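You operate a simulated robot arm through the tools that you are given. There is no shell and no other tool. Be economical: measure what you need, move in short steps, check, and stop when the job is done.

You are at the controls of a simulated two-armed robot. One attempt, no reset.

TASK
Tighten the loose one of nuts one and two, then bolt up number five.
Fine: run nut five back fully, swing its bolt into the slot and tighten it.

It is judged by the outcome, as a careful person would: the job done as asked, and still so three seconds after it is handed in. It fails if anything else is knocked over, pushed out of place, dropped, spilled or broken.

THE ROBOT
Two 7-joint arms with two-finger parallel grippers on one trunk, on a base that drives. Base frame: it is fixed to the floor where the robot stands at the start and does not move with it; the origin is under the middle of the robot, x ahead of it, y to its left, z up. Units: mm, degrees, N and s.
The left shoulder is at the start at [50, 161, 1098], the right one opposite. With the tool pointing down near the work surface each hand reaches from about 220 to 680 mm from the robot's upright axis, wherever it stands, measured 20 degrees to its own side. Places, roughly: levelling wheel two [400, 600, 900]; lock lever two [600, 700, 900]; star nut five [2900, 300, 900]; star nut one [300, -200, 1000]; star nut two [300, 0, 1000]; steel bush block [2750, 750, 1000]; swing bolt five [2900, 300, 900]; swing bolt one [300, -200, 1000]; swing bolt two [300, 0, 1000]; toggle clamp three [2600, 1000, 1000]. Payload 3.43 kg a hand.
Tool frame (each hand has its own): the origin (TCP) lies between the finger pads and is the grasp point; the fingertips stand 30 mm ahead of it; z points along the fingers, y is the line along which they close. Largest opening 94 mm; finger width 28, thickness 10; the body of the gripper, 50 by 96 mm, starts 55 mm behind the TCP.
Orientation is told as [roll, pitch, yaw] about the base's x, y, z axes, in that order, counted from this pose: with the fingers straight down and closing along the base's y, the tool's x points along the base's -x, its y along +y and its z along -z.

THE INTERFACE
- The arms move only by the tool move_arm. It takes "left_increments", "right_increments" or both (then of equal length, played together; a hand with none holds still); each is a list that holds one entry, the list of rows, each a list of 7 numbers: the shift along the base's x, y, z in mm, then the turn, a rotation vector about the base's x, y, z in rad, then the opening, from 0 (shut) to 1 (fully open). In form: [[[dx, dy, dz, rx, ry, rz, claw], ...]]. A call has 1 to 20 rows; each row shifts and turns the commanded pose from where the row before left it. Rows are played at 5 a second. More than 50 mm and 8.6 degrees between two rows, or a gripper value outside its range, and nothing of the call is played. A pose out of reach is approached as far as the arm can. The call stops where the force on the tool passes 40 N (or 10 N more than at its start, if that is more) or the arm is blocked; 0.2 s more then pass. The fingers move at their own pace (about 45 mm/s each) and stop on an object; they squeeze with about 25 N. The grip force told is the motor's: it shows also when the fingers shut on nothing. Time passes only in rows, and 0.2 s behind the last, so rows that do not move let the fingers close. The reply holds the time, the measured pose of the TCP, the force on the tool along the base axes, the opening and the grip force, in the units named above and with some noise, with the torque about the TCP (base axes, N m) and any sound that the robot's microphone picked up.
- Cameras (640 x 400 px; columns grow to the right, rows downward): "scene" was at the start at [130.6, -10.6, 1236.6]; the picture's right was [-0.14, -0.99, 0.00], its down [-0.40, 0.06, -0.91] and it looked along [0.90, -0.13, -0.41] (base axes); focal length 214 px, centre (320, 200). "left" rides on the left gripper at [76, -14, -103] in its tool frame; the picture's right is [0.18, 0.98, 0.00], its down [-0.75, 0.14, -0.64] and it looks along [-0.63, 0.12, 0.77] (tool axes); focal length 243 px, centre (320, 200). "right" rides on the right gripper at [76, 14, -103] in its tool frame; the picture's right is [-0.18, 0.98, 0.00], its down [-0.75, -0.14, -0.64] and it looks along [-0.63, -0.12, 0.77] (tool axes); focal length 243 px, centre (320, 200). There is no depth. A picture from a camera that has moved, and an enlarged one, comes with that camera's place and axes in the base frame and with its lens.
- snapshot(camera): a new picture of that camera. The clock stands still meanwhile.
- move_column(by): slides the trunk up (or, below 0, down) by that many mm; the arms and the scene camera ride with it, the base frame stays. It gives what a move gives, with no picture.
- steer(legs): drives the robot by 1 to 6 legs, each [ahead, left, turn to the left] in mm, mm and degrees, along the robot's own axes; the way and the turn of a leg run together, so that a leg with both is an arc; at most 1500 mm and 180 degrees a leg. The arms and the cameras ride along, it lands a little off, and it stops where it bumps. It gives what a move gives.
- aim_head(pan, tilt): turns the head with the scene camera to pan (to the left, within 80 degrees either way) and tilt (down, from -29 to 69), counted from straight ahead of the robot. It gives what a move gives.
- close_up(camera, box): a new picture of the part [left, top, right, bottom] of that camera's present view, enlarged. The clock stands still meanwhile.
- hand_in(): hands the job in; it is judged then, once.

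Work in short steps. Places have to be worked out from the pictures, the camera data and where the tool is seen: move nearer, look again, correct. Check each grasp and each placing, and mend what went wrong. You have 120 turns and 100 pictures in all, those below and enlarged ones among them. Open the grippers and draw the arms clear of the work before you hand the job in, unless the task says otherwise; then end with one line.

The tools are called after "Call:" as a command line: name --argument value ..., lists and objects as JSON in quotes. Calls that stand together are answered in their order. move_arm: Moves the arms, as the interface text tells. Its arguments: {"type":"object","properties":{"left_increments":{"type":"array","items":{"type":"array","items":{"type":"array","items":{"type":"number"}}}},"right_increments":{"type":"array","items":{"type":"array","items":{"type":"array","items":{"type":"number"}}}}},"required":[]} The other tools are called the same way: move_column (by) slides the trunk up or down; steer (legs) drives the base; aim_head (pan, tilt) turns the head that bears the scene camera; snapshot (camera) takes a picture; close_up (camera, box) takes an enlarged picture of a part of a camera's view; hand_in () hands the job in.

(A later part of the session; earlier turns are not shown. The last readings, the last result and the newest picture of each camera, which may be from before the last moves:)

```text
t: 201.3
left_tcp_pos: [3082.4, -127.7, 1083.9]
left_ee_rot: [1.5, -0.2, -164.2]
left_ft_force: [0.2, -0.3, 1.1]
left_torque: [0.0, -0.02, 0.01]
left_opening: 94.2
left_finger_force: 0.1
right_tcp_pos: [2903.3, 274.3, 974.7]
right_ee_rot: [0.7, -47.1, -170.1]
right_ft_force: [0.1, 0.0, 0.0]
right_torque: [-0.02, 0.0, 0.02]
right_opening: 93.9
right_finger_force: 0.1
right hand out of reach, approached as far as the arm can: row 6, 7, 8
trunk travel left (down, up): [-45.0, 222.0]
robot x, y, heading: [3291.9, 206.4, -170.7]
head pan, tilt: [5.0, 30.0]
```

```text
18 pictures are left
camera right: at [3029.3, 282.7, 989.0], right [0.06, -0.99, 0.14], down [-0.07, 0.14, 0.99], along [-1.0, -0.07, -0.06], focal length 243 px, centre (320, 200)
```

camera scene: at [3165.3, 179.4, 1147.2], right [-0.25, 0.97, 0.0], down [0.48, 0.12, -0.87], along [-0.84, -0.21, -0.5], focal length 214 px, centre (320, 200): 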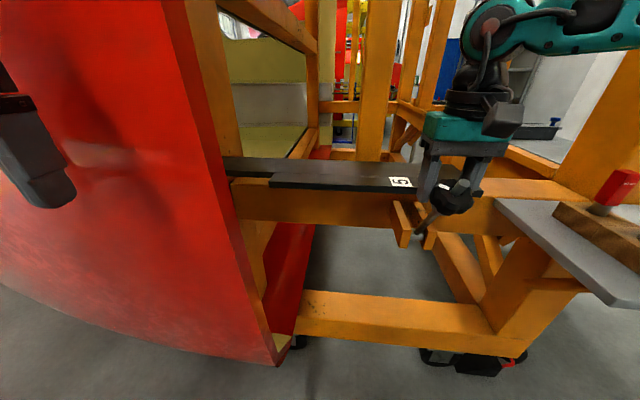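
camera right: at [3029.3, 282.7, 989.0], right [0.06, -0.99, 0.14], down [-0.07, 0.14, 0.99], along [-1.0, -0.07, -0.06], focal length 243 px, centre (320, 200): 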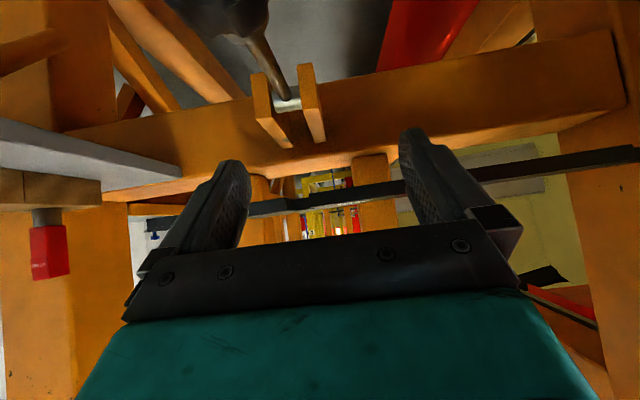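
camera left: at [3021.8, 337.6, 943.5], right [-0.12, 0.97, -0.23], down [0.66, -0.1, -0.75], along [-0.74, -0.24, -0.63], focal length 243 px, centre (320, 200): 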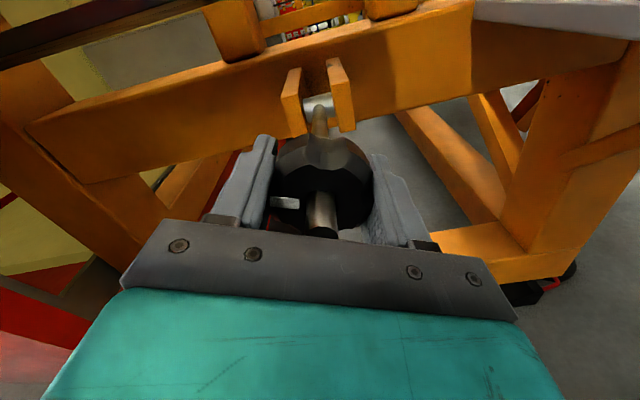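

The pitch is right, but the arm is cramped in position. I'll back the robot off 55 mm and come straight down on the nut with the hand at this 45° pitch.

Call:
steer --legs '[[-55, 0, 0]]'

Call:
move_arm --right_increments '[[[-20, 13, 0, 0, 0, 0, 1], [-22, 12, 0, 0, 0, 0, 1], [0, 0, -20, 0, 0, 0, 1], [0, 0, -20, 0, 0, 0, 1]]]'

Call:
snapshot --camera "right"

```text
t: 202.2
left_tcp_pos: [3137.8, -116.9, 1084.3]
left_ee_rot: [1.5, -0.2, -164.1]
left_ft_force: [0.3, -0.3, -0.2]
left_torque: [0.0, -0.01, -0.01]
left_opening: 93.8
left_finger_force: 0.1
right_tcp_pos: [2958.0, 282.3, 973.8]
right_ee_rot: [0.8, -46.9, -170.0]
right_ft_force: [0.0, 0.1, -0.3]
right_torque: [-0.01, -0.01, 0.0]
right_opening: 94.0
right_finger_force: 0.1
trunk travel left (down, up): [-45.0, 222.0]
robot x, y, heading: [3348.2, 217.0, -170.7]
head pan, tilt: [5.0, 30.0]
```

```text
t: 203.2
left_tcp_pos: [3138.7, -118.2, 1086.2]
left_ee_rot: [1.4, -0.1, -164.2]
left_ft_force: [0.2, -0.3, -0.4]
left_torque: [0.01, 0.01, 0.0]
left_opening: 93.9
left_finger_force: 0.0
right_tcp_pos: [2914.5, 309.6, 933.8]
right_ee_rot: [0.6, -47.0, -170.0]
right_ft_force: [0.7, 0.2, 1.2]
right_torque: [0.01, 0.01, -0.01]
right_opening: 94.0
right_finger_force: 0.0
trunk travel left (down, up): [-45.0, 222.0]
robot x, y, heading: [3348.6, 210.0, -170.8]
head pan, tilt: [5.0, 30.0]
```

```text
17 pictures are left
camera right: at [3041.8, 318.8, 949.6], right [0.06, -0.99, 0.14], down [-0.07, 0.14, 0.99], along [-1.0, -0.07, -0.06], focal length 243 px, centre (320, 200)
```

right: 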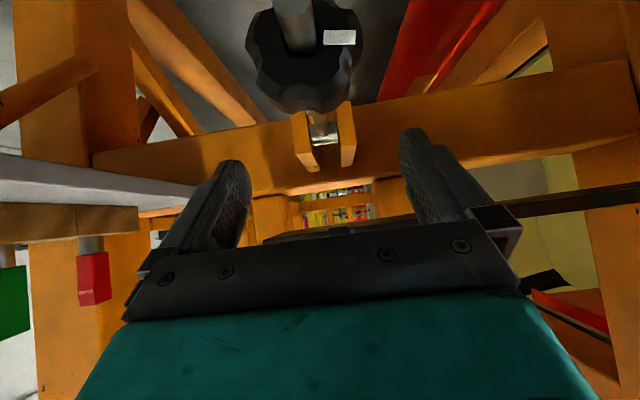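

The nut is just below and nearly centred, about 3 mm toward +y. I'll descend the remaining 67 mm and grip.

Call:
move_arm --right_increments '[[[0, 1, -23, 0, 0, 0, 1], [0, 0, -22, 0, 0, 0, 1], [0, 0, -22, 0, 0, 0, 1], [0, 0, 0, 0, 0, 0, 0], [0, 0, 0, 0, 0, 0, 0], [0, 0, 0, 0, 0, 0, 0], [0, 0, 0, 0, 0, 0, 0]]]'

Call:
snapshot --camera "right"

```text
t: 204.8
left_tcp_pos: [3138.0, -120.2, 1082.6]
left_ee_rot: [1.3, -0.2, -164.2]
left_ft_force: [-0.4, 0.4, 0.4]
left_torque: [0.01, 0.0, 0.03]
left_opening: 93.7
left_finger_force: 0.0
right_tcp_pos: [2917.4, 307.1, 869.0]
right_ee_rot: [0.8, -46.9, -169.7]
right_ft_force: [1.9, -30.9, -0.9]
right_torque: [0.04, 0.09, -0.74]
right_opening: 55.2
right_finger_force: 44.4
trunk travel left (down, up): [-45.0, 222.0]
robot x, y, heading: [3348.8, 217.5, -170.6]
head pan, tilt: [5.0, 30.0]
```

```text
16 pictures are left
camera right: at [3044.4, 316.5, 883.5], right [0.06, -0.99, 0.14], down [-0.07, 0.14, 0.99], along [-1.0, -0.07, -0.06], focal length 243 px, centre (320, 200)
```

right: 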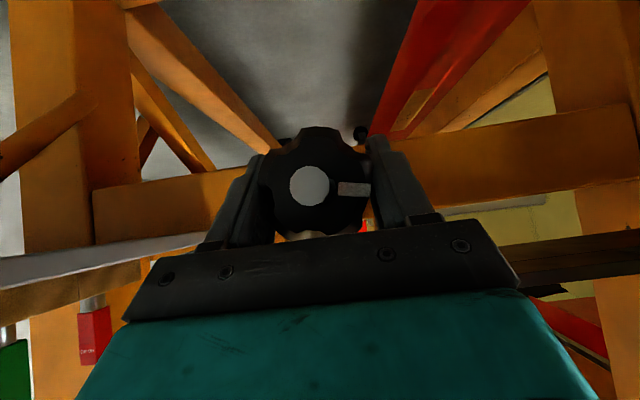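

There's a 31 N side load, so the hand should be a few millimetres more toward −y. The final reach will also need a taller trunk. I'll open, raise the trunk 110 mm, come back down with the arm, and see whether this pose is still reachable.

Call:
move_arm --right_increments '[[[0, 0, 0, 0, 0, 0, 1], [0, 0, 0, 0, 0, 0, 1], [0, 0, 0, 0, 0, 0, 1], [0, -2, 0, 0, 0, 0, 1]]]'

Call:
move_column --by 110

Call:
move_arm --right_increments '[[[0, 0, -22, 0, 0, 0, 1], [0, 0, -22, 0, 0, 0, 1], [0, 0, -22, 0, 0, 0, 1], [0, 0, -22, 0, 0, 0, 1], [0, 0, -23, 0, 0, 0, 1]]]'

Call:
snapshot --camera "right"

```text
t: 205.8
left_tcp_pos: [3137.7, -119.0, 1084.1]
left_ee_rot: [1.4, -0.2, -164.2]
left_ft_force: [-0.5, -0.5, -0.6]
left_torque: [0.01, 0.01, 0.01]
left_opening: 94.1
left_finger_force: 0.1
right_tcp_pos: [2916.9, 308.7, 866.7]
right_ee_rot: [0.7, -47.0, -170.1]
right_ft_force: [-0.9, 0.2, 1.1]
right_torque: [0.02, 0.0, 0.06]
right_opening: 93.8
right_finger_force: 0.1
trunk travel left (down, up): [-45.0, 222.0]
robot x, y, heading: [3349.1, 213.9, -170.5]
head pan, tilt: [5.0, 30.0]
```

```text
t: 207.2
left_tcp_pos: [3138.5, -119.3, 1194.2]
left_ee_rot: [1.5, -0.3, -164.1]
left_ft_force: [-0.6, -0.4, -0.3]
left_torque: [0.0, 0.0, 0.01]
left_opening: 94.3
left_finger_force: 0.2
right_tcp_pos: [2915.5, 308.2, 977.4]
right_ee_rot: [0.7, -47.0, -170.0]
right_ft_force: [0.3, -0.4, 0.4]
right_torque: [0.02, 0.0, 0.01]
right_opening: 94.2
right_finger_force: 0.0
trunk travel left (down, up): [-155.0, 112.0]
robot x, y, heading: [3349.1, 216.1, -170.6]
head pan, tilt: [5.0, 30.0]
```

```text
t: 208.4
left_tcp_pos: [3137.8, -118.2, 1193.5]
left_ee_rot: [1.5, -0.2, -164.2]
left_ft_force: [0.0, -0.3, -0.3]
left_torque: [-0.03, -0.01, 0.0]
left_opening: 94.0
left_finger_force: 0.0
right_tcp_pos: [2913.1, 317.8, 876.6]
right_ee_rot: [0.9, -47.0, -170.0]
right_ft_force: [0.5, 0.3, -0.6]
right_torque: [0.02, 0.01, 0.01]
right_opening: 93.6
right_finger_force: 0.0
right hand out of reach, approached as far as the arm can: row 5
trunk travel left (down, up): [-155.0, 112.0]
robot x, y, heading: [3351.7, 212.3, -170.6]
head pan, tilt: [5.0, 30.0]
```

```text
15 pictures are left
camera right: at [3040.0, 327.2, 891.6], right [0.06, -0.99, 0.14], down [-0.07, 0.14, 0.99], along [-1.0, -0.07, -0.06], focal length 243 px, centre (320, 200)
```

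right: 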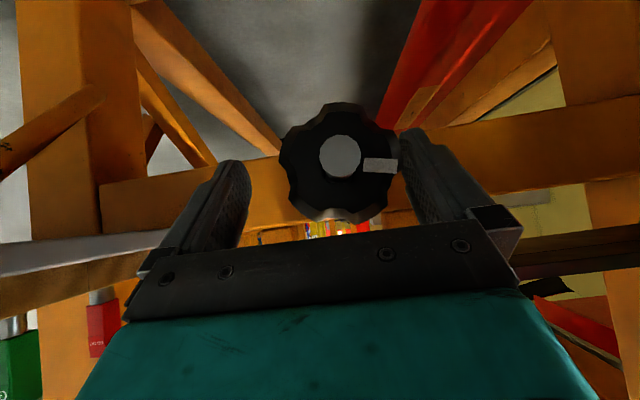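

Only the last 10 mm is out of reach. I'll trade back 45 mm of trunk height (hand up, trunk down), then correct y by −10 and grip.

Call:
move_arm --right_increments '[[[1, -4, 22, 0, 0, 0, 1], [1, -5, 23, 0, 0, 0, 1]]]'

Call:
move_column --by -45

Call:
move_arm --right_increments '[[[0, 0, -9, 0, 0, 0, 1], [0, 0, 0, 0, 0, 0, 0], [0, 0, 0, 0, 0, 0, 0], [0, 0, 0, 0, 0, 0, 0], [0, 0, 0, 0, 0, 0, 0]]]'

```text
t: 209.0
left_tcp_pos: [3139.4, -119.2, 1194.6]
left_ee_rot: [1.4, -0.2, -164.3]
left_ft_force: [0.1, -0.3, 0.3]
left_torque: [0.0, 0.01, 0.0]
left_opening: 93.9
left_finger_force: 0.0
right_tcp_pos: [2914.6, 310.5, 922.7]
right_ee_rot: [0.7, -47.1, -170.1]
right_ft_force: [-0.1, 0.6, 0.2]
right_torque: [0.0, -0.01, 0.0]
right_opening: 93.9
right_finger_force: 0.1
trunk travel left (down, up): [-155.0, 112.0]
robot x, y, heading: [3346.9, 214.2, -170.8]
head pan, tilt: [5.0, 30.0]
```

```text
t: 209.9
left_tcp_pos: [3138.2, -118.3, 1149.7]
left_ee_rot: [1.6, -0.3, -164.1]
left_ft_force: [0.9, -0.5, 0.3]
left_torque: [-0.03, -0.01, 0.0]
left_opening: 93.9
left_finger_force: 0.0
right_tcp_pos: [2913.0, 309.2, 878.8]
right_ee_rot: [0.6, -47.0, -170.0]
right_ft_force: [0.4, 0.2, 0.6]
right_torque: [0.01, 0.03, 0.03]
right_opening: 94.1
right_finger_force: 0.1
trunk travel left (down, up): [-110.0, 157.0]
robot x, y, heading: [3349.4, 216.9, -170.4]
head pan, tilt: [5.0, 30.0]
```

```text
t: 211.1
left_tcp_pos: [3138.4, -121.0, 1149.4]
left_ee_rot: [1.4, -0.2, -164.1]
left_ft_force: [-0.1, -0.5, -0.5]
left_torque: [0.01, -0.01, -0.02]
left_opening: 93.9
left_finger_force: 0.0
right_tcp_pos: [2915.2, 307.1, 869.3]
right_ee_rot: [0.8, -46.9, -169.9]
right_ft_force: [1.1, -24.2, 0.9]
right_torque: [0.03, -0.11, -0.62]
right_opening: 55.1
right_finger_force: 44.5
trunk travel left (down, up): [-110.0, 157.0]
robot x, y, heading: [3346.6, 214.7, -170.8]
head pan, tilt: [5.0, 30.0]
```

Gripped, and the trunk is 65 mm higher. I'll relieve the side load by 3 mm and swing the bolt to about 64°, turning the hand with it at half the rate.

Call:
move_arm --right_increments '[[[0, -3, 0, 0, 0, 0, 0], [-2.1, -0.4, 16.5, 0.0094, -0.0515, 0, 0], [-3.8, -0.7, 16.1, 0.0094, -0.0515, 0, 0], [-5.4, -1, 15.6, 0.0094, -0.0515, 0, 0], [-7, -1.3, 14.9, 0.0094, -0.0515, 0, 0], [-8.6, -1.6, 14.1, 0.0094, -0.0515, 0, 0], [-9.9, -1.8, 13.1, 0.0094, -0.0515, 0, 0], [-11.1, -2, 12, 0.0094, -0.0515, 0, 0], [-12.4, -2.3, 10.7, 0.0094, -0.0515, 0, 0], [-13.4, -2.4, 9.4, 0.0094, -0.0515, 0, 0], [-14.4, -2.6, 7.9, 0.0094, -0.0515, 0, 0]]]'

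Call:
snapshot --camera "right"

```text
t: 213.5
left_tcp_pos: [3138.6, -117.3, 1149.9]
left_ee_rot: [1.6, -0.2, -164.1]
left_ft_force: [0.4, 0.1, -0.4]
left_torque: [-0.02, -0.01, 0.0]
left_opening: 93.8
left_finger_force: 0.0
right_tcp_pos: [2825.2, 293.6, 998.6]
right_ee_rot: [0.4, -16.7, -170.0]
right_ft_force: [4.8, 10.0, -5.7]
right_torque: [0.87, -1.02, -0.26]
right_opening: 54.8
right_finger_force: 45.4
trunk travel left (down, up): [-110.0, 157.0]
robot x, y, heading: [3348.2, 213.6, -170.9]
head pan, tilt: [5.0, 30.0]
```

```text
14 pictures are left
camera right: at [2928.4, 297.5, 1075.8], right [0.0, -1.0, 0.06], down [-0.55, 0.05, 0.83], along [-0.83, -0.03, -0.55], focal length 243 px, centre (320, 200)
```

right: 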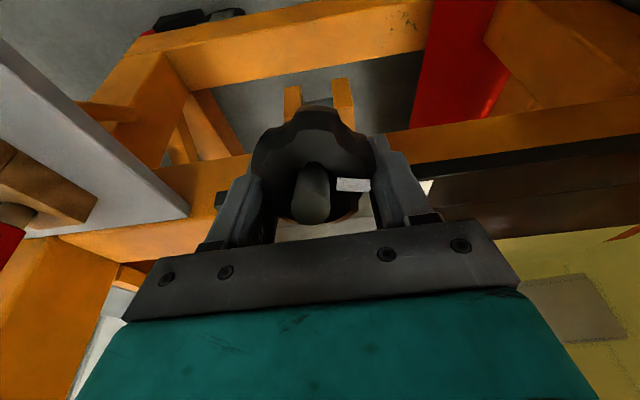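

The grip holds (54.8 mm) and the bolt is at about 64°. I'll continue gently into the slot.

Call:
move_arm --right_increments '[[[-7.5, -1.3, 3.3, 0.006, -0.032, 0, 0], [-7.5, -1.4, 3, 0.006, -0.032, 0, 0], [-7.7, -1.4, 2.6, 0.006, -0.032, 0, 0], [-7.8, -1.4, 2.1, 0.006, -0.032, 0, 0], [-8, -1.5, 1.7, 0.006, -0.032, 0, 0], [-8, -1.5, 1.3, 0.006, -0.032, 0, 0], [-6, -1.1, 0.8, 0.006, -0.032, 0, 0], [-6, -1.1, 0.4, 0.004, -0.02, 0, 0]]]'

Call:
snapshot --camera "right"

Call:
close_up --camera "scene" --box '[370, 130, 510, 260]'

```text
t: 214.2
left_tcp_pos: [3139.3, -117.9, 1149.6]
left_ee_rot: [1.5, -0.4, -164.2]
left_ft_force: [-0.3, 0.1, 0.2]
left_torque: [-0.01, 0.01, 0.01]
left_opening: 94.0
left_finger_force: 0.0
right_tcp_pos: [2814.5, 291.2, 1004.6]
right_ee_rot: [0.0, -11.6, -170.2]
right_ft_force: [8.1, 7.5, 6.4]
right_torque: [0.41, -0.64, -0.17]
right_opening: 52.2
right_finger_force: 45.1
trunk travel left (down, up): [-110.0, 157.0]
robot x, y, heading: [3347.9, 212.8, -170.8]
head pan, tilt: [5.0, 30.0]
stopped in row 3 (right hand): the force on the tool passed its limit at 44 N (the readings are from after the stop); the commanded pose is now the measured one
```

```text
13 pictures are left
camera right: at [2910.7, 293.6, 1089.8], right [-0.01, -1.0, 0.04], down [-0.62, 0.04, 0.78], along [-0.78, -0.01, -0.62], focal length 243 px, centre (320, 200)
```

right: 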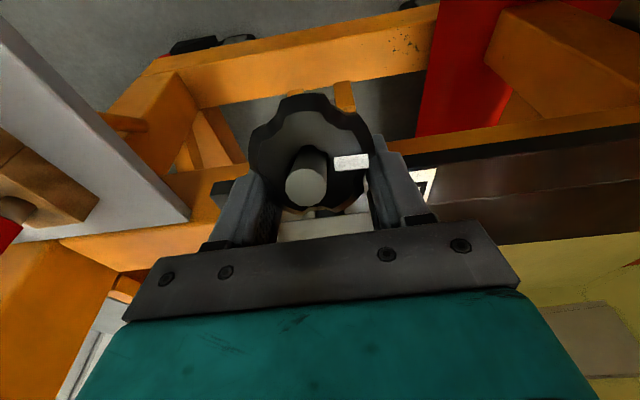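

```text
3.08 times, centred on (440, 195) of scene
camera zoom: at [3222.4, 189.0, 1212.6], right [-0.24, 0.97, 0.0], down [0.48, 0.12, -0.87], along [-0.84, -0.21, -0.5], focal length 660 px, centre (-49, 215)
```

zoom: 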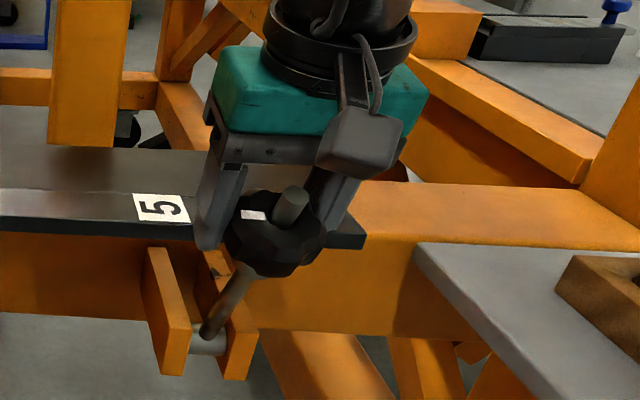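

The fingertips are catching the plate's front edge because they reach 30 mm past the pads' centre. I'll slide the hand about 15 mm outward along the bolt without letting go so the tips clear the plate.

Call:
move_arm --right_increments '[[[3, 0.5, 2, 0, 0, 0, 0], [2.5, 0.4, 4, 0, 0, 0, 0], [1.7, 0.3, 3.7, 0, 0, 0, 0], [1.7, 0.3, 3.7, 0, 0, 0, 0], [1.7, 0.3, 3.7, 0, 0, 0, 0]]]'

Call:
snapshot --camera "right"

```text
t: 215.4
left_tcp_pos: [3137.7, -117.4, 1150.6]
left_ee_rot: [1.6, -0.2, -164.1]
left_ft_force: [-0.2, -0.3, -0.4]
left_torque: [-0.01, -0.06, -0.03]
left_opening: 94.0
left_finger_force: 0.0
right_tcp_pos: [2823.7, 290.2, 1022.1]
right_ee_rot: [0.3, -11.7, -169.9]
right_ft_force: [-0.6, -0.7, -0.8]
right_torque: [-0.03, -0.03, -0.01]
right_opening: 0.0
right_finger_force: 33.0
trunk travel left (down, up): [-110.0, 157.0]
robot x, y, heading: [3348.6, 214.9, -171.0]
head pan, tilt: [5.0, 30.0]
```

```text
11 pictures are left
camera right: at [2919.7, 292.5, 1107.3], right [-0.01, -1.0, 0.04], down [-0.62, 0.04, 0.78], along [-0.78, -0.02, -0.62], focal length 243 px, centre (320, 200)
```

right: 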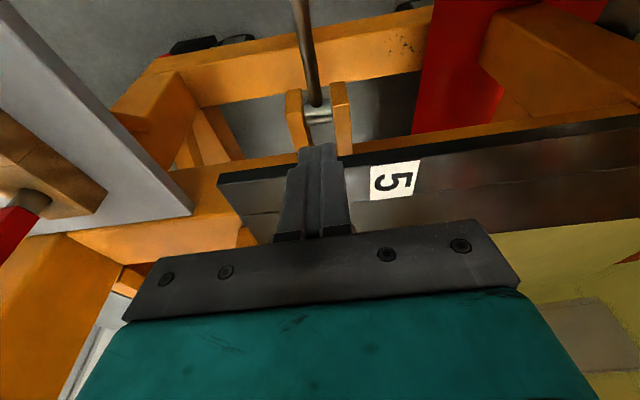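

It slipped out and the bolt returned to rest. I'll regrip with the same 45° pitch but 14 mm further back along the tool, so the fingertips stay above the plate at the end.

Call:
move_arm --right_increments '[[[20, 3.2, 0, -0.022, 0.121, 0, 1], [20, 3.2, -5, -0.022, 0.121, 0, 1], [20, 3.2, -20, -0.022, 0.121, 0, 1], [20, 3.2, -20, -0.022, 0.121, 0, 1], [20.5, 3.4, -20, -0.022, 0.121, 0, 1], [0, 0, -20, 0, 0, 0, 1], [0, 0, -20, 0, 0, 0, 1], [0, 0, -20, 0, 0, 0, 1], [0, 0, -20, 0, 0, 0, 1]]]'

Call:
snapshot --camera "right"

```text
t: 217.4
left_tcp_pos: [3137.6, -118.2, 1149.0]
left_ee_rot: [1.5, -0.2, -164.1]
left_ft_force: [-0.4, 0.2, 1.1]
left_torque: [0.01, -0.06, 0.02]
left_opening: 94.0
left_finger_force: 0.1
right_tcp_pos: [2924.8, 307.8, 873.7]
right_ee_rot: [0.5, -47.0, -170.4]
right_ft_force: [-0.2, -0.2, 0.5]
right_torque: [-0.01, 0.0, -0.01]
right_opening: 93.9
right_finger_force: 0.1
trunk travel left (down, up): [-110.0, 157.0]
robot x, y, heading: [3346.7, 212.4, -170.9]
head pan, tilt: [5.0, 30.0]
```

```text
10 pictures are left
camera right: at [3051.7, 315.5, 889.5], right [0.05, -0.99, 0.14], down [-0.07, 0.14, 0.99], along [-1.0, -0.06, -0.06], focal length 243 px, centre (320, 200)
```

right: 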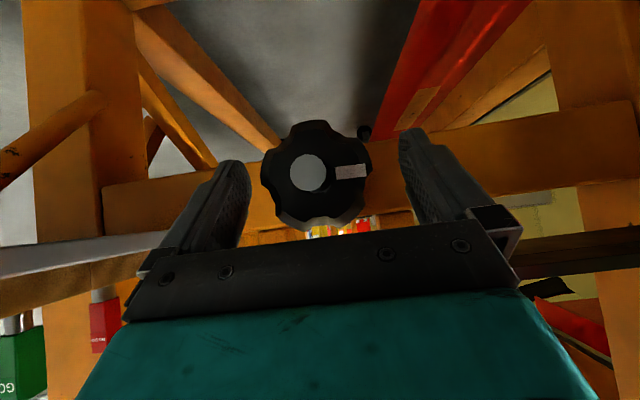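

Well placed, with the nut a bit ahead between the pads. I'll raise 3 mm, close and check.

Call:
move_arm --right_increments '[[[0, 0.5, 3, 0, 0, 0, 1], [0, 0, 0, 0, 0, 0, 0], [0, 0, 0, 0, 0, 0, 0], [0, 0, 0, 0, 0, 0, 0], [0, 0, 0, 0, 0, 0, 0]]]'

```text
t: 218.6
left_tcp_pos: [3138.4, -118.3, 1149.5]
left_ee_rot: [1.5, -0.2, -164.1]
left_ft_force: [0.9, -0.5, 0.2]
left_torque: [0.01, 0.01, -0.02]
left_opening: 93.8
left_finger_force: 0.1
right_tcp_pos: [2924.1, 307.7, 876.5]
right_ee_rot: [0.5, -47.0, -170.3]
right_ft_force: [0.3, 0.9, -0.8]
right_torque: [0.0, -0.06, 0.05]
right_opening: 55.7
right_finger_force: 44.9
trunk travel left (down, up): [-110.0, 157.0]
robot x, y, heading: [3346.3, 218.0, -171.0]
head pan, tilt: [5.0, 30.0]
```

Clean grip with no side load. Swinging up to about 64°.

Call:
move_arm --right_increments '[[[-2.6, -0.5, 16.9, 0.0095, -0.0518, 0, 0], [-4.4, -0.8, 16.6, 0.0095, -0.0518, 0, 0], [-6, -1.1, 16, 0.0095, -0.0518, 0, 0], [-7.6, -1.4, 15.3, 0.0095, -0.0518, 0, 0], [-9.2, -1.7, 14.5, 0.0095, -0.0518, 0, 0], [-10.6, -1.9, 13.4, 0.0095, -0.0518, 0, 0], [-11.8, -2.2, 12.3, 0.0095, -0.0518, 0, 0], [-13.1, -2.4, 10.9, 0.0095, -0.0518, 0, 0], [-14.1, -2.6, 9.7, 0.0095, -0.0518, 0, 0], [-15, -2.8, 8, 0.0095, -0.0518, 0, 0]]]'

```text
t: 220.8
left_tcp_pos: [3138.6, -117.2, 1149.3]
left_ee_rot: [1.7, -0.3, -164.3]
left_ft_force: [-0.3, 0.5, 0.3]
left_torque: [0.02, 0.02, 0.0]
left_opening: 94.1
left_finger_force: 0.0
right_tcp_pos: [2829.2, 293.6, 1013.0]
right_ee_rot: [0.2, -16.7, -170.2]
right_ft_force: [3.7, 8.0, -2.0]
right_torque: [0.97, -0.63, -0.3]
right_opening: 49.3
right_finger_force: 45.1
trunk travel left (down, up): [-110.0, 157.0]
robot x, y, heading: [3348.3, 214.6, -170.8]
head pan, tilt: [5.0, 30.0]
```

The opening dropped to 49 mm, so I'll check the grip before going on.

Call:
snapshot --camera "right"

```text
9 pictures are left
camera right: at [2931.1, 297.2, 1089.6], right [-0.01, -1.0, 0.06], down [-0.55, 0.05, 0.83], along [-0.83, -0.03, -0.55], focal length 243 px, centre (320, 200)
```

right: 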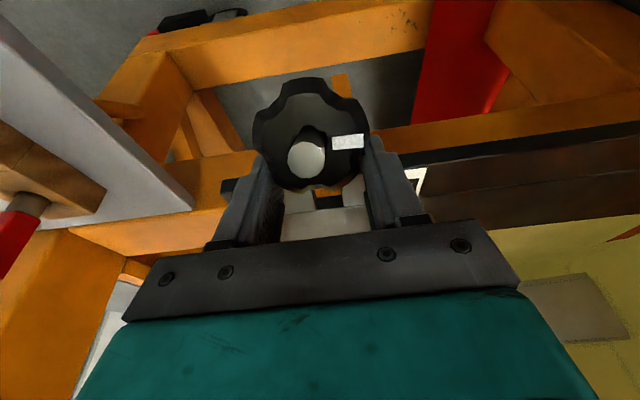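

The nut is creeping off the pads again. Lifting too fast and too much pivoting both load the grip. I'll lower it, then regrip only 7 mm back with more pitch, and swing at a third of the speed.

Call:
move_arm --right_increments '[[[15, 2.8, -8, -0.0095, 0.0518, 0, 0], [14.1, 2.6, -9.7, -0.0095, 0.0518, 0, 0], [13.1, 2.4, -10.9, -0.0095, 0.0518, 0, 0], [11.8, 2.2, -12.3, -0.0095, 0.0518, 0, 0], [10.6, 1.9, -13.4, -0.0095, 0.0518, 0, 0.4], [9.2, 1.7, -14.5, -0.0095, 0.0518, 0, 1], [7.6, 1.4, 0, -0.0095, 0.0518, 0, 1], [0, 0, 0, 0, 0, 0, 1]]]'

```text
t: 222.6
left_tcp_pos: [3137.9, -118.6, 1149.9]
left_ee_rot: [1.5, -0.2, -164.2]
left_ft_force: [0.1, -0.4, -0.4]
left_torque: [-0.01, -0.02, -0.01]
left_opening: 94.2
left_finger_force: 0.1
right_tcp_pos: [2909.9, 306.0, 943.0]
right_ee_rot: [0.4, -37.9, -170.2]
right_ft_force: [0.0, -0.2, 0.9]
right_torque: [0.0, 0.03, 0.03]
right_opening: 93.9
right_finger_force: 0.1
trunk travel left (down, up): [-110.0, 157.0]
robot x, y, heading: [3352.0, 212.7, -170.8]
head pan, tilt: [5.0, 30.0]
```

Now pitching to about 55° and descending to the new grip point (2919,308,874), then closing.

Call:
move_arm --right_increments '[[[3, 0.7, 0, -0.018, 0.0985, 0, 1], [3, 0.7, 0, -0.018, 0.0985, 0, 1], [3, 0.6, -9, -0.018, 0.0985, 0, 1], [0, 0, -20, 0, 0, 0, 1], [0, 0, -20, 0, 0, 0, 1], [0, 0, -20, 0, 0, 0, 1]]]'

Call:
snapshot --camera "right"

```text
t: 224.0
left_tcp_pos: [3138.2, -117.9, 1149.7]
left_ee_rot: [1.5, -0.2, -164.2]
left_ft_force: [0.0, 0.2, -0.4]
left_torque: [-0.03, -0.01, 0.03]
left_opening: 93.9
left_finger_force: 0.1
right_tcp_pos: [2914.4, 307.1, 871.7]
right_ee_rot: [0.7, -55.1, -170.4]
right_ft_force: [-0.1, 0.1, -0.9]
right_torque: [0.03, 0.04, 0.0]
right_opening: 93.9
right_finger_force: 0.3
right hand out of reach, approached as far as the arm can: row 3
trunk travel left (down, up): [-110.0, 157.0]
robot x, y, heading: [3348.7, 217.5, -170.8]
head pan, tilt: [5.0, 30.0]
```

```text
8 pictures are left
camera right: at [3042.0, 314.5, 868.7], right [0.07, -0.98, 0.16], down [0.07, 0.16, 0.98], along [-1.0, -0.06, 0.08], focal length 243 px, centre (320, 200)
```

right: 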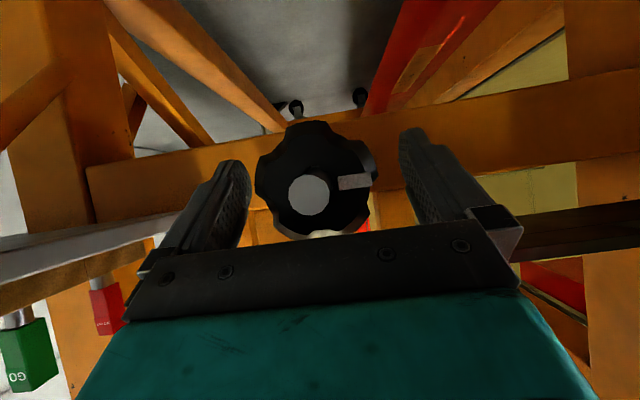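

Reached 55° pitch and the nut is centred. I'll close and swing slowly in fine rows.

Call:
move_arm --right_increments '[[[0, 1, 2, 0, 0, 0, 1], [0, 0, 0, 0, 0, 0, 0], [0, 0, 0, 0, 0, 0, 0], [0, 0, 0, 0, 0, 0, 0], [0, 0, 0, 0, 0, 0, 0]]]'

Call:
move_arm --right_increments '[[[-0.9, -0.2, 7.5, 0.0034, -0.019, 0, 0], [-1.2, -0.2, 7.5, 0.0034, -0.019, 0, 0], [-1.6, -0.3, 7.4, 0.0034, -0.019, 0, 0], [-1.8, -0.3, 7.4, 0.0034, -0.019, 0, 0], [-2.1, -0.4, 6.6, 0.0032, -0.0177, 0, 0], [-2.3, -0.4, 6.5, 0.0032, -0.0177, 0, 0], [-2.6, -0.5, 6.4, 0.0032, -0.0177, 0, 0], [-2.8, -0.5, 6.3, 0.0032, -0.0177, 0, 0], [-3.1, -0.6, 6.1, 0.0032, -0.0177, 0, 0], [-3.4, -0.6, 6, 0.0032, -0.0177, 0, 0], [-3.6, -0.7, 5.9, 0.0032, -0.0177, 0, 0], [-3.9, -0.7, 5.7, 0.0032, -0.0177, 0, 0], [-4.1, -0.8, 5.5, 0.0032, -0.0177, 0, 0], [-4.3, -0.8, 5.3, 0.0032, -0.0177, 0, 0], [-4.5, -0.8, 5.1, 0.0032, -0.0177, 0, 0], [-4.8, -0.9, 5, 0.0032, -0.0177, 0, 0]]]'

```text
t: 225.2
left_tcp_pos: [3138.4, -119.1, 1148.8]
left_ee_rot: [1.6, -0.2, -164.2]
left_ft_force: [1.1, 0.4, 0.5]
left_torque: [0.01, 0.0, -0.02]
left_opening: 94.0
left_finger_force: 0.1
right_tcp_pos: [2912.7, 306.6, 873.5]
right_ee_rot: [0.7, -55.1, -170.4]
right_ft_force: [0.2, -2.1, -0.1]
right_torque: [0.01, -0.03, 0.06]
right_opening: 55.8
right_finger_force: 45.2
trunk travel left (down, up): [-110.0, 157.0]
robot x, y, heading: [3351.1, 213.5, -170.9]
head pan, tilt: [5.0, 30.0]
```

```text
t: 228.6
left_tcp_pos: [3137.4, -116.3, 1149.8]
left_ee_rot: [1.6, -0.1, -164.2]
left_ft_force: [0.3, -0.2, 0.7]
left_torque: [0.02, -0.02, 0.02]
left_opening: 93.9
left_finger_force: 0.1
right_tcp_pos: [2865.5, 299.3, 973.5]
right_ee_rot: [0.5, -38.4, -170.4]
right_ft_force: [0.1, 16.6, -5.2]
right_torque: [0.52, -0.57, -0.27]
right_opening: 55.2
right_finger_force: 44.2
trunk travel left (down, up): [-110.0, 157.0]
robot x, y, heading: [3349.3, 211.2, -170.8]
head pan, tilt: [5.0, 30.0]
```

At 45° the grip is firm at 55.2 mm. There's a slight +y side load, so I'll ease y and continue slowly to about 65°.

Call:
move_arm --right_increments '[[[-5, 0.3, 4.8, 0.0032, -0.0177, 0, 0], [-5.2, 0, -0.0, 0.0, 0.0, 0, 0], [0, 0, 4.5, 0.0032, -0.0177, 0, 0], [-5.4, 0, 4.3, 0.0032, -0.0177, 0, 0], [-5.6, -0.5, 4, 0.0032, -0.0177, 0, 0], [-5.7, -1, 3.7, 0.0032, -0.0177, 0, 0], [-5.9, -1.1, 3.5, 0.0032, -0.0177, 0, 0], [-6, -1.1, 3.3, 0.0032, -0.0177, 0, 0], [-6.1, -1.1, 3, 0.0032, -0.0177, 0, 0]]]'

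```text
t: 230.6
left_tcp_pos: [3136.9, -118.5, 1149.5]
left_ee_rot: [1.5, -0.1, -164.3]
left_ft_force: [-0.6, -0.4, -0.3]
left_torque: [-0.01, 0.01, 0.0]
left_opening: 94.0
left_finger_force: 0.0
right_tcp_pos: [2821.3, 292.9, 1005.7]
right_ee_rot: [0.5, -30.0, -170.1]
right_ft_force: [1.0, -1.8, -12.7]
right_torque: [0.54, -0.46, -0.45]
right_opening: 52.0
right_finger_force: 44.6
trunk travel left (down, up): [-110.0, 157.0]
robot x, y, heading: [3348.8, 218.7, -170.7]
head pan, tilt: [5.0, 30.0]
```

The hand and bolt are now nearly coaxial (hand at 60°, bolt at about 65°), so no more pivoting is needed. I'll rotate together with it into the slot.

Call:
move_arm --right_increments '[[[-6.5, -1.2, 2.7, 0.0086, -0.0472, 0, 0], [-6.5, -1.2, 2.4, 0.0086, -0.0472, 0, 0], [-6.5, -1.2, 2, 0.0086, -0.0472, 0, 0], [-6.6, -1.2, 1.7, 0.0086, -0.0472, 0, 0], [-6.3, -1.2, 1.1, 0.009, -0.051, 0, 0], [-6.3, -1.2, 1, 0.009, -0.051, 0, 0], [-6.3, -1.2, 0.9, 0.009, -0.051, 0, 0]]]'

Call:
snapshot --camera "right"

```text
t: 232.2
left_tcp_pos: [3138.1, -117.4, 1150.2]
left_ee_rot: [1.6, -0.3, -164.2]
left_ft_force: [-0.4, -0.4, -0.2]
left_torque: [-0.03, 0.01, -0.02]
left_opening: 93.9
left_finger_force: 0.0
right_tcp_pos: [2787.6, 298.2, 1018.9]
right_ee_rot: [0.4, -10.1, -170.3]
right_ft_force: [-0.3, 0.5, 0.5]
right_torque: [-0.03, -0.03, -0.02]
right_opening: 0.0
right_finger_force: 33.2
right hand out of reach, approached as far as the arm can: row 6, 7
trunk travel left (down, up): [-110.0, 157.0]
robot x, y, heading: [3348.3, 216.1, -170.5]
head pan, tilt: [5.0, 30.0]
```

```text
7 pictures are left
camera right: at [2881.5, 300.2, 1106.5], right [-0.01, -1.0, 0.04], down [-0.64, 0.04, 0.76], along [-0.77, -0.02, -0.64], focal length 243 px, centre (320, 200)
```

right: 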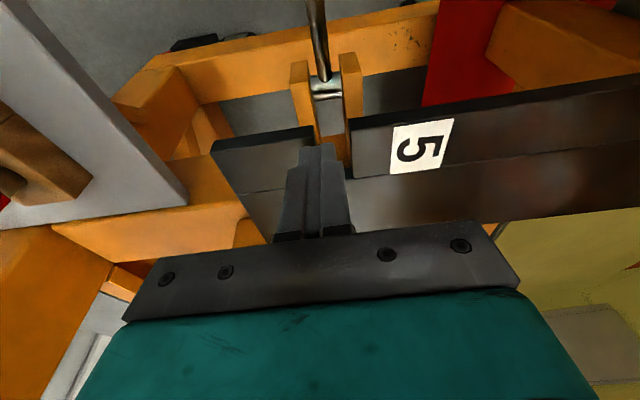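

It slipped out again at the arm's reach limit. I'll change the method and hold the bolt's bare end, the 28 mm of shaft beyond the nut, with just the fingertips. That pivots easily and stays well above the plate. First I'll withdraw, level the hand, raise the trunk and move nearer.

Call:
move_arm --right_increments '[[[0, 0, 40, 0, 0, 0, 0.3], [20, 2, 40, 0.0105, -0.0577, 0, 0.3], [38, 4, 0, 0.0105, -0.0577, 0, 0.4], [38, 4, 0, 0.0105, -0.0577, 0, 0.4], [38, 4, 0, 0, 0, 0, 0.4], [38, 4, 0, 0, 0, 0, 0.4], [38, 4, 0, 0, 0, 0, 0.4]]]'

Call:
move_column --by 40

Call:
steer --legs '[[60, 0, 0]]'

```text
t: 233.8
left_tcp_pos: [3136.9, -120.0, 1149.8]
left_ee_rot: [1.5, -0.2, -164.3]
left_ft_force: [0.5, 0.1, 0.2]
left_torque: [0.02, -0.04, -0.02]
left_opening: 93.9
left_finger_force: 0.1
right_tcp_pos: [2997.8, 333.0, 1100.5]
right_ee_rot: [0.2, -0.2, -170.2]
right_ft_force: [-0.2, 0.5, -0.1]
right_torque: [0.01, -0.02, -0.02]
right_opening: 37.5
right_finger_force: 0.0
right hand out of reach, approached as far as the arm can: row 1, 2
trunk travel left (down, up): [-110.0, 157.0]
robot x, y, heading: [3348.5, 212.6, -171.0]
head pan, tilt: [5.0, 30.0]
```

```text
t: 234.7
left_tcp_pos: [3137.8, -118.8, 1189.9]
left_ee_rot: [1.4, -0.2, -164.3]
left_ft_force: [-0.6, 0.6, -0.2]
left_torque: [-0.01, 0.0, 0.04]
left_opening: 94.2
left_finger_force: 0.0
right_tcp_pos: [2997.0, 333.7, 1140.2]
right_ee_rot: [0.2, 0.0, -170.2]
right_ft_force: [0.5, -0.2, -0.6]
right_torque: [0.01, 0.0, 0.01]
right_opening: 37.7
right_finger_force: 0.1
trunk travel left (down, up): [-150.0, 117.0]
robot x, y, heading: [3349.0, 214.7, -170.3]
head pan, tilt: [5.0, 30.0]
```

```text
t: 235.6
left_tcp_pos: [3081.4, -127.4, 1188.9]
left_ee_rot: [1.5, -0.1, -164.1]
left_ft_force: [-0.1, -0.2, 0.0]
left_torque: [0.0, 0.0, -0.02]
left_opening: 94.1
left_finger_force: 0.1
right_tcp_pos: [2939.2, 322.7, 1141.4]
right_ee_rot: [0.1, -0.1, -170.0]
right_ft_force: [-0.4, -0.2, -1.2]
right_torque: [-0.04, -0.03, -0.01]
right_opening: 37.6
right_finger_force: 0.1
trunk travel left (down, up): [-150.0, 117.0]
robot x, y, heading: [3287.9, 205.8, -170.6]
head pan, tilt: [5.0, 30.0]
```

Tool is level. I'll drop to z 960 above the shaft end with the fingers 38 mm apart and check alignment.

Call:
move_arm --right_increments '[[[6, -4, -36, 0, 0, 0, 0.4], [7, -5, -36, 0, 0, 0, 0.4], [0, 0, -36, 0, 0, 0, 0.4], [0, 0, -36, 0, 0, 0, 0.4], [0, 0, -36, 0, 0, 0, 0.4]]]'

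Call:
snapshot --camera "right"

```text
t: 236.8
left_tcp_pos: [3080.7, -128.0, 1190.5]
left_ee_rot: [1.4, -0.2, -164.1]
left_ft_force: [0.0, 0.0, -0.3]
left_torque: [-0.02, 0.01, 0.0]
left_opening: 94.3
left_finger_force: 0.0
right_tcp_pos: [2949.5, 314.1, 961.2]
right_ee_rot: [0.2, -0.2, -169.9]
right_ft_force: [-0.2, -0.1, 0.2]
right_torque: [0.04, -0.03, -0.03]
right_opening: 37.8
right_finger_force: 0.0
trunk travel left (down, up): [-150.0, 117.0]
robot x, y, heading: [3289.8, 205.8, -170.6]
head pan, tilt: [5.0, 30.0]
```

```text
6 pictures are left
camera right: at [3027.2, 314.0, 1063.4], right [-0.01, -1.0, 0.0], down [-0.77, 0.01, 0.64], along [-0.64, 0.0, -0.77], focal length 243 px, centre (320, 200)
```

right: 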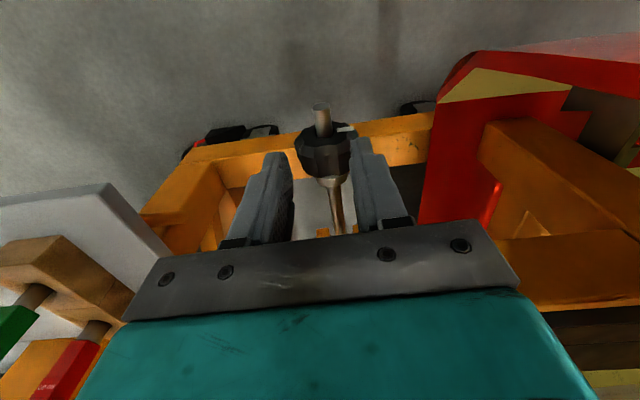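

The shaft is centred between the fingers, but the exposed end is only about 20 mm (x 2939–2959). I'll shift 6 mm outward so the fingers clear the nut face, then lower and close on the shaft.

Call:
move_arm --right_increments '[[[6.5, 1, 0, 0, 0, 0, 0.4], [0, 0, -25, 0, 0, 0, 0.4], [0, 0, -25, 0, 0, 0, 0.4], [0, 0, -22, 0, 0, 0, 0.4], [0, 0, 0, 0, 0, 0, 0], [0, 0, 0, 0, 0, 0, 0], [0, 0, 0, 0, 0, 0, 0]]]'

```text
t: 238.4
left_tcp_pos: [3081.3, -130.3, 1188.7]
left_ee_rot: [1.4, -0.2, -164.0]
left_ft_force: [-0.6, 0.0, -0.6]
left_torque: [-0.03, 0.01, 0.02]
left_opening: 93.9
left_finger_force: 0.0
right_tcp_pos: [2958.0, 314.0, 891.5]
right_ee_rot: [0.5, -0.3, -170.0]
right_ft_force: [4.8, -28.5, -2.6]
right_torque: [-0.32, -0.45, -0.5]
right_opening: 13.9
right_finger_force: 42.8
trunk travel left (down, up): [-150.0, 117.0]
robot x, y, heading: [3291.3, 206.3, -170.5]
head pan, tilt: [5.0, 30.0]
```

Gripped the 14 mm shaft. I'll ease y by 2 mm and swing up slowly along the larger arc (radius about 192 mm), keeping the hand upright.

Call:
move_arm --right_increments '[[[0, -2, 0, 0, 0, 0, 0], [-0.8, -0.1, 7.8, 0, 0, 0, 0], [-0.8, -0.1, 7.8, 0, 0, 0, 0], [-1.5, -0.3, 8.2, 0, 0, 0, 0], [-1.5, -0.3, 8.2, 0, 0, 0, 0], [-2.2, -0.4, 8, 0, 0, 0, 0], [-2.2, -0.4, 8, 0, 0, 0, 0], [-2.9, -0.5, 7.9, 0, 0, 0, 0], [-2.9, -0.5, 7.9, 0, 0, 0, 0], [-3.5, -0.7, 7.5, 0, 0, 0, 0], [-3.5, -0.7, 7.5, 0, 0, 0, 0], [-4.1, -0.8, 7.2, 0, 0, 0, 0], [-4.1, -0.8, 7.2, 0, 0, 0, 0], [-4.8, -0.9, 6.8, 0, 0, 0, 0], [-4.8, -0.9, 6.8, 0, 0, 0, 0], [-5.3, -1, 6.4, 0, 0, 0, 0], [-5.3, -1, 6.4, 0, 0, 0, 0], [-5.9, -1.1, 5.9, 0, 0, 0, 0], [-5.9, -1.1, 5.9, 0, 0, 0, 0]]]'

```text
t: 242.4
left_tcp_pos: [3081.0, -126.9, 1190.6]
left_ee_rot: [1.7, -0.3, -164.1]
left_ft_force: [-0.1, 0.3, -0.4]
left_torque: [0.01, -0.02, -0.05]
left_opening: 94.1
left_finger_force: 0.1
right_tcp_pos: [2897.2, 305.8, 1018.5]
right_ee_rot: [0.1, 0.1, -170.0]
right_ft_force: [4.7, 16.6, -4.6]
right_torque: [1.05, -1.36, -0.56]
right_opening: 13.4
right_finger_force: 45.2
trunk travel left (down, up): [-150.0, 117.0]
robot x, y, heading: [3291.5, 207.8, -170.8]
head pan, tilt: [5.0, 30.0]
```

Still holding the shaft (13.4 mm) at about 48°. I'll continue to about 73°, easing y by 2 mm.

Call:
move_arm --right_increments '[[[-6.4, 0, 5.3, 0, 0, 0, 0], [-6.4, 0, 5.3, 0, 0, 0, 0], [-6.8, -1.2, 4.8, 0, 0, 0, 0], [-6.8, -1.2, 4.7, 0, 0, 0, 0], [-7.1, -1.3, 4.2, 0, 0, 0, 0], [-7.1, -1.3, 4.1, 0, 0, 0, 0], [-7.5, -1.4, 3.5, 0, 0, 0, 0], [-7.5, -1.4, 3.4, 0, 0, 0, 0], [-7.8, -1.4, 2.8, 0, 0, 0, 0], [-7.8, -1.4, 2.8, 0, 0, 0, 0]]]'

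Call:
snapshot --camera "right"

```text
t: 244.6
left_tcp_pos: [3083.2, -125.4, 1192.0]
left_ee_rot: [1.7, -0.3, -164.2]
left_ft_force: [-0.2, -0.1, 0.0]
left_torque: [0.0, -0.03, -0.01]
left_opening: 94.0
left_finger_force: 0.0
right_tcp_pos: [2826.3, 294.7, 1059.3]
right_ee_rot: [0.0, 0.0, -170.3]
right_ft_force: [6.8, 23.8, 9.4]
right_torque: [0.89, -1.33, -0.13]
right_opening: 13.2
right_finger_force: 44.8
trunk travel left (down, up): [-150.0, 117.0]
robot x, y, heading: [3290.9, 205.8, -170.7]
head pan, tilt: [5.0, 30.0]
```

```text
5 pictures are left
camera right: at [2904.4, 292.5, 1163.4], right [-0.01, -1.0, 0.0], down [-0.77, 0.01, 0.64], along [-0.64, 0.01, -0.77], focal length 243 px, centre (320, 200)
```

right: 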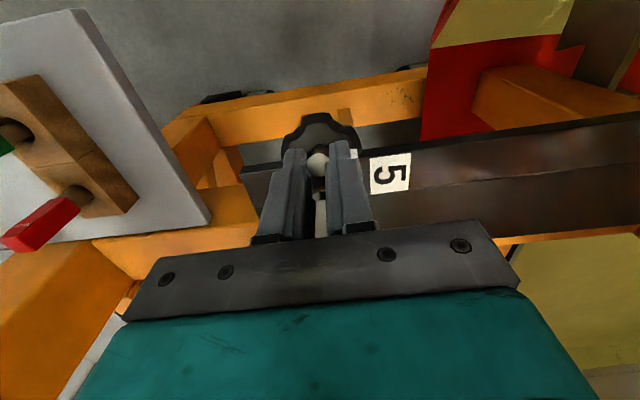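

Held, with the bolt at about 69°, the shaft between the fingers and the nut above the plate edge. I'll continue into the slot with a +y correction.

Call:
move_arm --right_increments '[[[-5, 1, 3, 0, 0, 0, 0], [-6, 0.5, 2.9, 0, 0, 0, 0], [-6.5, -1, 2.4, 0, 0, 0, 0], [-6.5, -1.2, 2, 0, 0, 0, 0], [-6.5, -1.2, 1.5, 0, 0, 0, 0], [-6.5, -1.2, 1, 0, 0, 0, 0], [-6.5, -1.2, 0.6, 0, 0, 0, 0], [-6.5, -1.2, 0.3, 0, 0, 0, 0]]]'

```text
t: 246.4
left_tcp_pos: [3081.7, -128.1, 1190.9]
left_ee_rot: [1.6, -0.2, -164.1]
left_ft_force: [0.9, -1.1, -0.4]
left_torque: [-0.03, 0.01, 0.01]
left_opening: 93.9
left_finger_force: 0.1
right_tcp_pos: [2775.3, 287.0, 1074.2]
right_ee_rot: [0.3, -0.2, -170.2]
right_ft_force: [6.7, 5.9, -4.5]
right_torque: [0.4, -1.37, 0.04]
right_opening: 13.6
right_finger_force: 45.6
trunk travel left (down, up): [-150.0, 117.0]
robot x, y, heading: [3292.9, 201.2, -170.8]
head pan, tilt: [5.0, 30.0]
```

It went in freely and is still gripped (13.6 mm). I'll push on gently until the slot bottom resists.

Call:
move_arm --right_increments '[[[-4, -0.7, 0.2, 0, 0, 0, 0], [-4, -0.7, 0, 0, 0, 0, 0], [-4, -0.7, 0, 0, 0, 0, 0], [-4, -0.7, 0, 0, 0, 0, 0]]]'

Call:
close_up --camera "scene" --box '[370, 110, 490, 230]'

```text
t: 247.4
left_tcp_pos: [3083.2, -132.2, 1189.2]
left_ee_rot: [1.3, -0.2, -163.9]
left_ft_force: [0.5, 0.5, -0.5]
left_torque: [-0.01, 0.03, -0.02]
left_opening: 93.9
left_finger_force: 0.1
right_tcp_pos: [2767.9, 286.2, 1074.6]
right_ee_rot: [0.5, -0.2, -169.7]
right_ft_force: [10.5, -22.3, -1.6]
right_torque: [-0.24, -1.3, -0.01]
right_opening: 13.5
right_finger_force: 44.6
right hand out of reach, approached as far as the arm can: row 2, 3
trunk travel left (down, up): [-150.0, 117.0]
robot x, y, heading: [3291.3, 200.5, -170.5]
head pan, tilt: [5.0, 30.0]
```

```text
3.33 times, centred on (430, 170) of scene
camera zoom: at [3164.2, 175.3, 1252.1], right [-0.25, 0.97, 0.0], down [0.48, 0.13, -0.87], along [-0.84, -0.21, -0.5], focal length 715 px, centre (-47, 300)
```

zoom: 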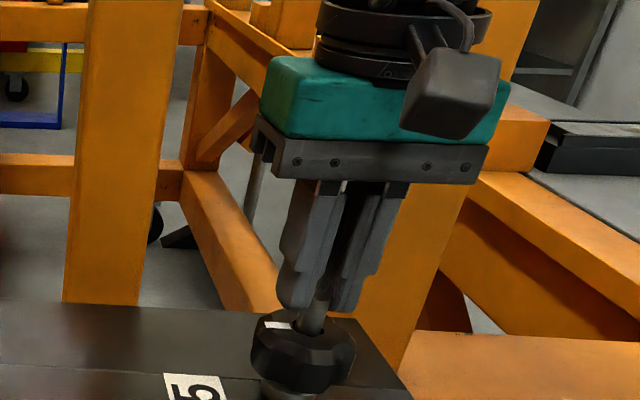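

The bolt is nearly upright in the slot with the nut above the plate. The arm is at its reach, so I'll nudge the base 14 mm forward to finish.

Call:
steer --legs '[[14, 0, 0]]'

```text
t: 248.3
left_tcp_pos: [3069.9, -131.9, 1189.2]
left_ee_rot: [1.5, -0.3, -164.0]
left_ft_force: [0.1, 0.2, -0.7]
left_torque: [0.0, 0.02, -0.02]
left_opening: 94.3
left_finger_force: 0.0
right_tcp_pos: [2760.1, 284.4, 1073.3]
right_ee_rot: [0.8, 0.7, -169.2]
right_ft_force: [2.9, -2.5, 1.8]
right_torque: [-0.09, 0.0, -0.03]
right_opening: 13.3
right_finger_force: 45.3
trunk travel left (down, up): [-150.0, 117.0]
robot x, y, heading: [3279.5, 202.3, -170.8]
head pan, tilt: [5.0, 30.0]
stopped in leg 1: the force on the tool passed its limit at 44 N (the readings are from after the stop); the commanded pose is now the measured one
```

It bottomed in the slot at 44 N. Before letting go I'll turn the hand about 80° counter-clockwise around the shaft, so that once opened one finger guards the outer side against the bolt falling out.

Call:
move_arm --right_increments '[[[0, 0, 0, 0, 0, 0.14, 0], [0, 0, 0, 0, 0, 0.14, 0], [0, 0, 0, 0, 0, 0.14, 0], [0, 0, 0, 0, 0, 0.14, 0], [0, 0, 0, 0, 0, 0.14, 0], [0, 0, 0, 0, 0, 0.14, 0], [0, 0, 0, 0, 0, 0.14, 0], [0, 0, 0, 0, 0, 0.14, 0], [0, 0, 0, 0, 0, 0.14, 0], [0, 0, 0, 0, 0, 0.14, 0]]]'

```text
t: 250.5
left_tcp_pos: [3068.9, -130.6, 1190.3]
left_ee_rot: [1.6, -0.2, -164.1]
left_ft_force: [-0.5, -0.8, -0.4]
left_torque: [0.0, 0.03, -0.01]
left_opening: 94.1
left_finger_force: 0.0
right_tcp_pos: [2949.6, 236.8, 1076.4]
right_ee_rot: [0.3, 0.7, -90.2]
right_ft_force: [0.6, -0.4, -0.4]
right_torque: [-0.02, 0.0, -0.01]
right_opening: 0.0
right_finger_force: 33.0
right hand out of reach, approached as far as the arm can: row 6, 7, 8, 9, 10
trunk travel left (down, up): [-150.0, 117.0]
robot x, y, heading: [3282.3, 201.9, -170.4]
head pan, tilt: [5.0, 30.0]
```

The reach limit dragged the hand off the shaft. I'll check whether the bolt stayed in the slot.

Call:
snapshot --camera "scene"

```text
3 pictures are left
camera scene: at [3150.9, 176.2, 1252.1], right [-0.25, 0.97, 0.0], down [0.48, 0.12, -0.87], along [-0.84, -0.22, -0.5], focal length 214 px, centre (320, 200)
```

scene: 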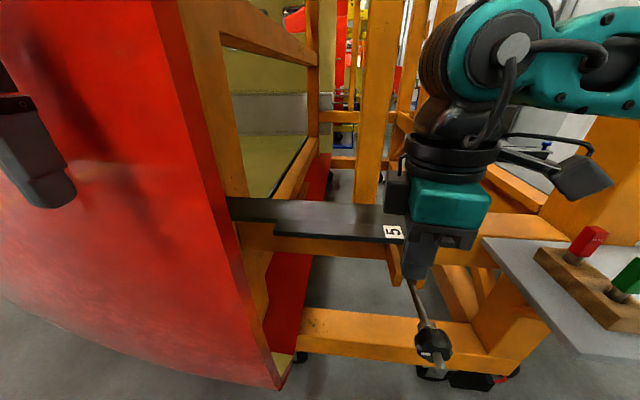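

The bolt fell back to rest, so I'll repeat with the robot 45 mm closer for reach margin. First I'll drive in and test that the turned hand (+80° yaw) can reach the final position over the slot without the bolt.

Call:
move_arm --left_increments '[[[10, 2, 5, 0, 0, 0, 1], [10, 2, 5, 0, 0, 0, 1], [5, 2, 5, 0, 0, 0, 1]]]'

Call:
steer --legs '[[45, 0, 0]]'

Call:
move_arm --right_increments '[[[-29, 10, 0, 0, 0, 0, 0], [-29, 10, 0, 0, 0, 0, 0], [-29, 11, 0, 0, 0, 0, 0], [-29, 11, 0, 0, 0, 0, 0], [-29, 11, 0, 0, 0, 0, 0]]]'

```text
t: 251.3
left_tcp_pos: [3090.7, -121.3, 1202.1]
left_ee_rot: [1.6, -0.2, -164.0]
left_ft_force: [-0.2, -0.4, 0.1]
left_torque: [-0.04, -0.03, -0.03]
left_opening: 94.2
left_finger_force: 0.2
left hand out of reach, approached as far as the arm can: row 3
right_tcp_pos: [2948.5, 235.5, 1076.3]
right_ee_rot: [0.3, 0.6, -90.3]
right_ft_force: [-0.5, -0.1, -0.7]
right_torque: [0.0, 0.02, 0.01]
right_opening: 0.0
right_finger_force: 33.0
trunk travel left (down, up): [-150.0, 117.0]
robot x, y, heading: [3280.3, 206.0, -170.8]
head pan, tilt: [5.0, 30.0]
```

```text
t: 252.2
left_tcp_pos: [3044.9, -128.2, 1203.0]
left_ee_rot: [1.5, -0.2, -164.1]
left_ft_force: [0.3, -1.1, 0.3]
left_torque: [0.0, 0.03, -0.01]
left_opening: 94.0
left_finger_force: 0.1
right_tcp_pos: [2904.5, 229.0, 1075.3]
right_ee_rot: [0.3, 0.6, -90.5]
right_ft_force: [-0.6, 0.2, 0.2]
right_torque: [0.0, -0.01, 0.0]
right_opening: 0.2
right_finger_force: 32.7
trunk travel left (down, up): [-150.0, 117.0]
robot x, y, heading: [3233.3, 198.2, -170.6]
head pan, tilt: [5.0, 30.0]
```

```text
t: 253.4
left_tcp_pos: [3045.3, -127.3, 1202.2]
left_ee_rot: [1.4, -0.2, -164.0]
left_ft_force: [-0.2, 0.0, 0.4]
left_torque: [0.0, -0.02, 0.04]
left_opening: 94.2
left_finger_force: 0.0
right_tcp_pos: [2904.7, 228.3, 1075.4]
right_ee_rot: [0.3, 0.4, -90.4]
right_ft_force: [0.5, 0.7, 0.3]
right_torque: [-0.03, -0.01, 0.01]
right_opening: 0.0
right_finger_force: 32.8
right hand out of reach, approached as far as the arm can: row 1, 2, 3, 4, 5
trunk travel left (down, up): [-150.0, 117.0]
robot x, y, heading: [3236.4, 193.9, -170.7]
head pan, tilt: [5.0, 30.0]
```

The +80° yaw isn't reachable there (a joint limit), but about +40° is. I'll go back to the straight pose and regrip the shaft end at the known spot, with the better standing position.

Call:
move_arm --right_increments '[[[5, 8, 0, 0, 0, -0.14, 0.4], [5, 8, 0, 0, 0, -0.14, 0.4], [5, 8, 0, 0, 0, -0.14, 0.4], [5, 8, 0, 0, 0, -0.14, 0.4], [5, 8, 0, 0, 0, -0.14, 0.4], [5, 8, 0, 0, 0, -0.14, 0.4], [5, 8, 0, 0, 0, -0.14, 0.4], [5, 9, 0, 0, 0, -0.14, 0.4], [5, 10, 0, 0, 0, -0.14, 0.4], [6, 10, 0, 0, 0, -0.13, 0.4], [0, 0, -38, 0, 0, 0, 0.4], [0, 0, -38, 0, 0, 0, 0.4], [0, 0, -38, 0, 0, 0, 0.4]]]'

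```text
t: 256.2
left_tcp_pos: [3045.0, -127.2, 1201.3]
left_ee_rot: [1.5, -0.1, -164.0]
left_ft_force: [0.3, 0.1, -0.9]
left_torque: [0.01, -0.02, 0.0]
left_opening: 93.9
left_finger_force: 0.0
right_tcp_pos: [2950.9, 313.6, 961.0]
right_ee_rot: [0.3, 0.8, -170.0]
right_ft_force: [0.2, 0.0, 0.3]
right_torque: [0.02, -0.04, 0.0]
right_opening: 37.5
right_finger_force: 0.1
right hand out of reach, approached as far as the arm can: row 13
trunk travel left (down, up): [-150.0, 117.0]
robot x, y, heading: [3238.3, 189.8, -170.5]
head pan, tilt: [5.0, 30.0]
```

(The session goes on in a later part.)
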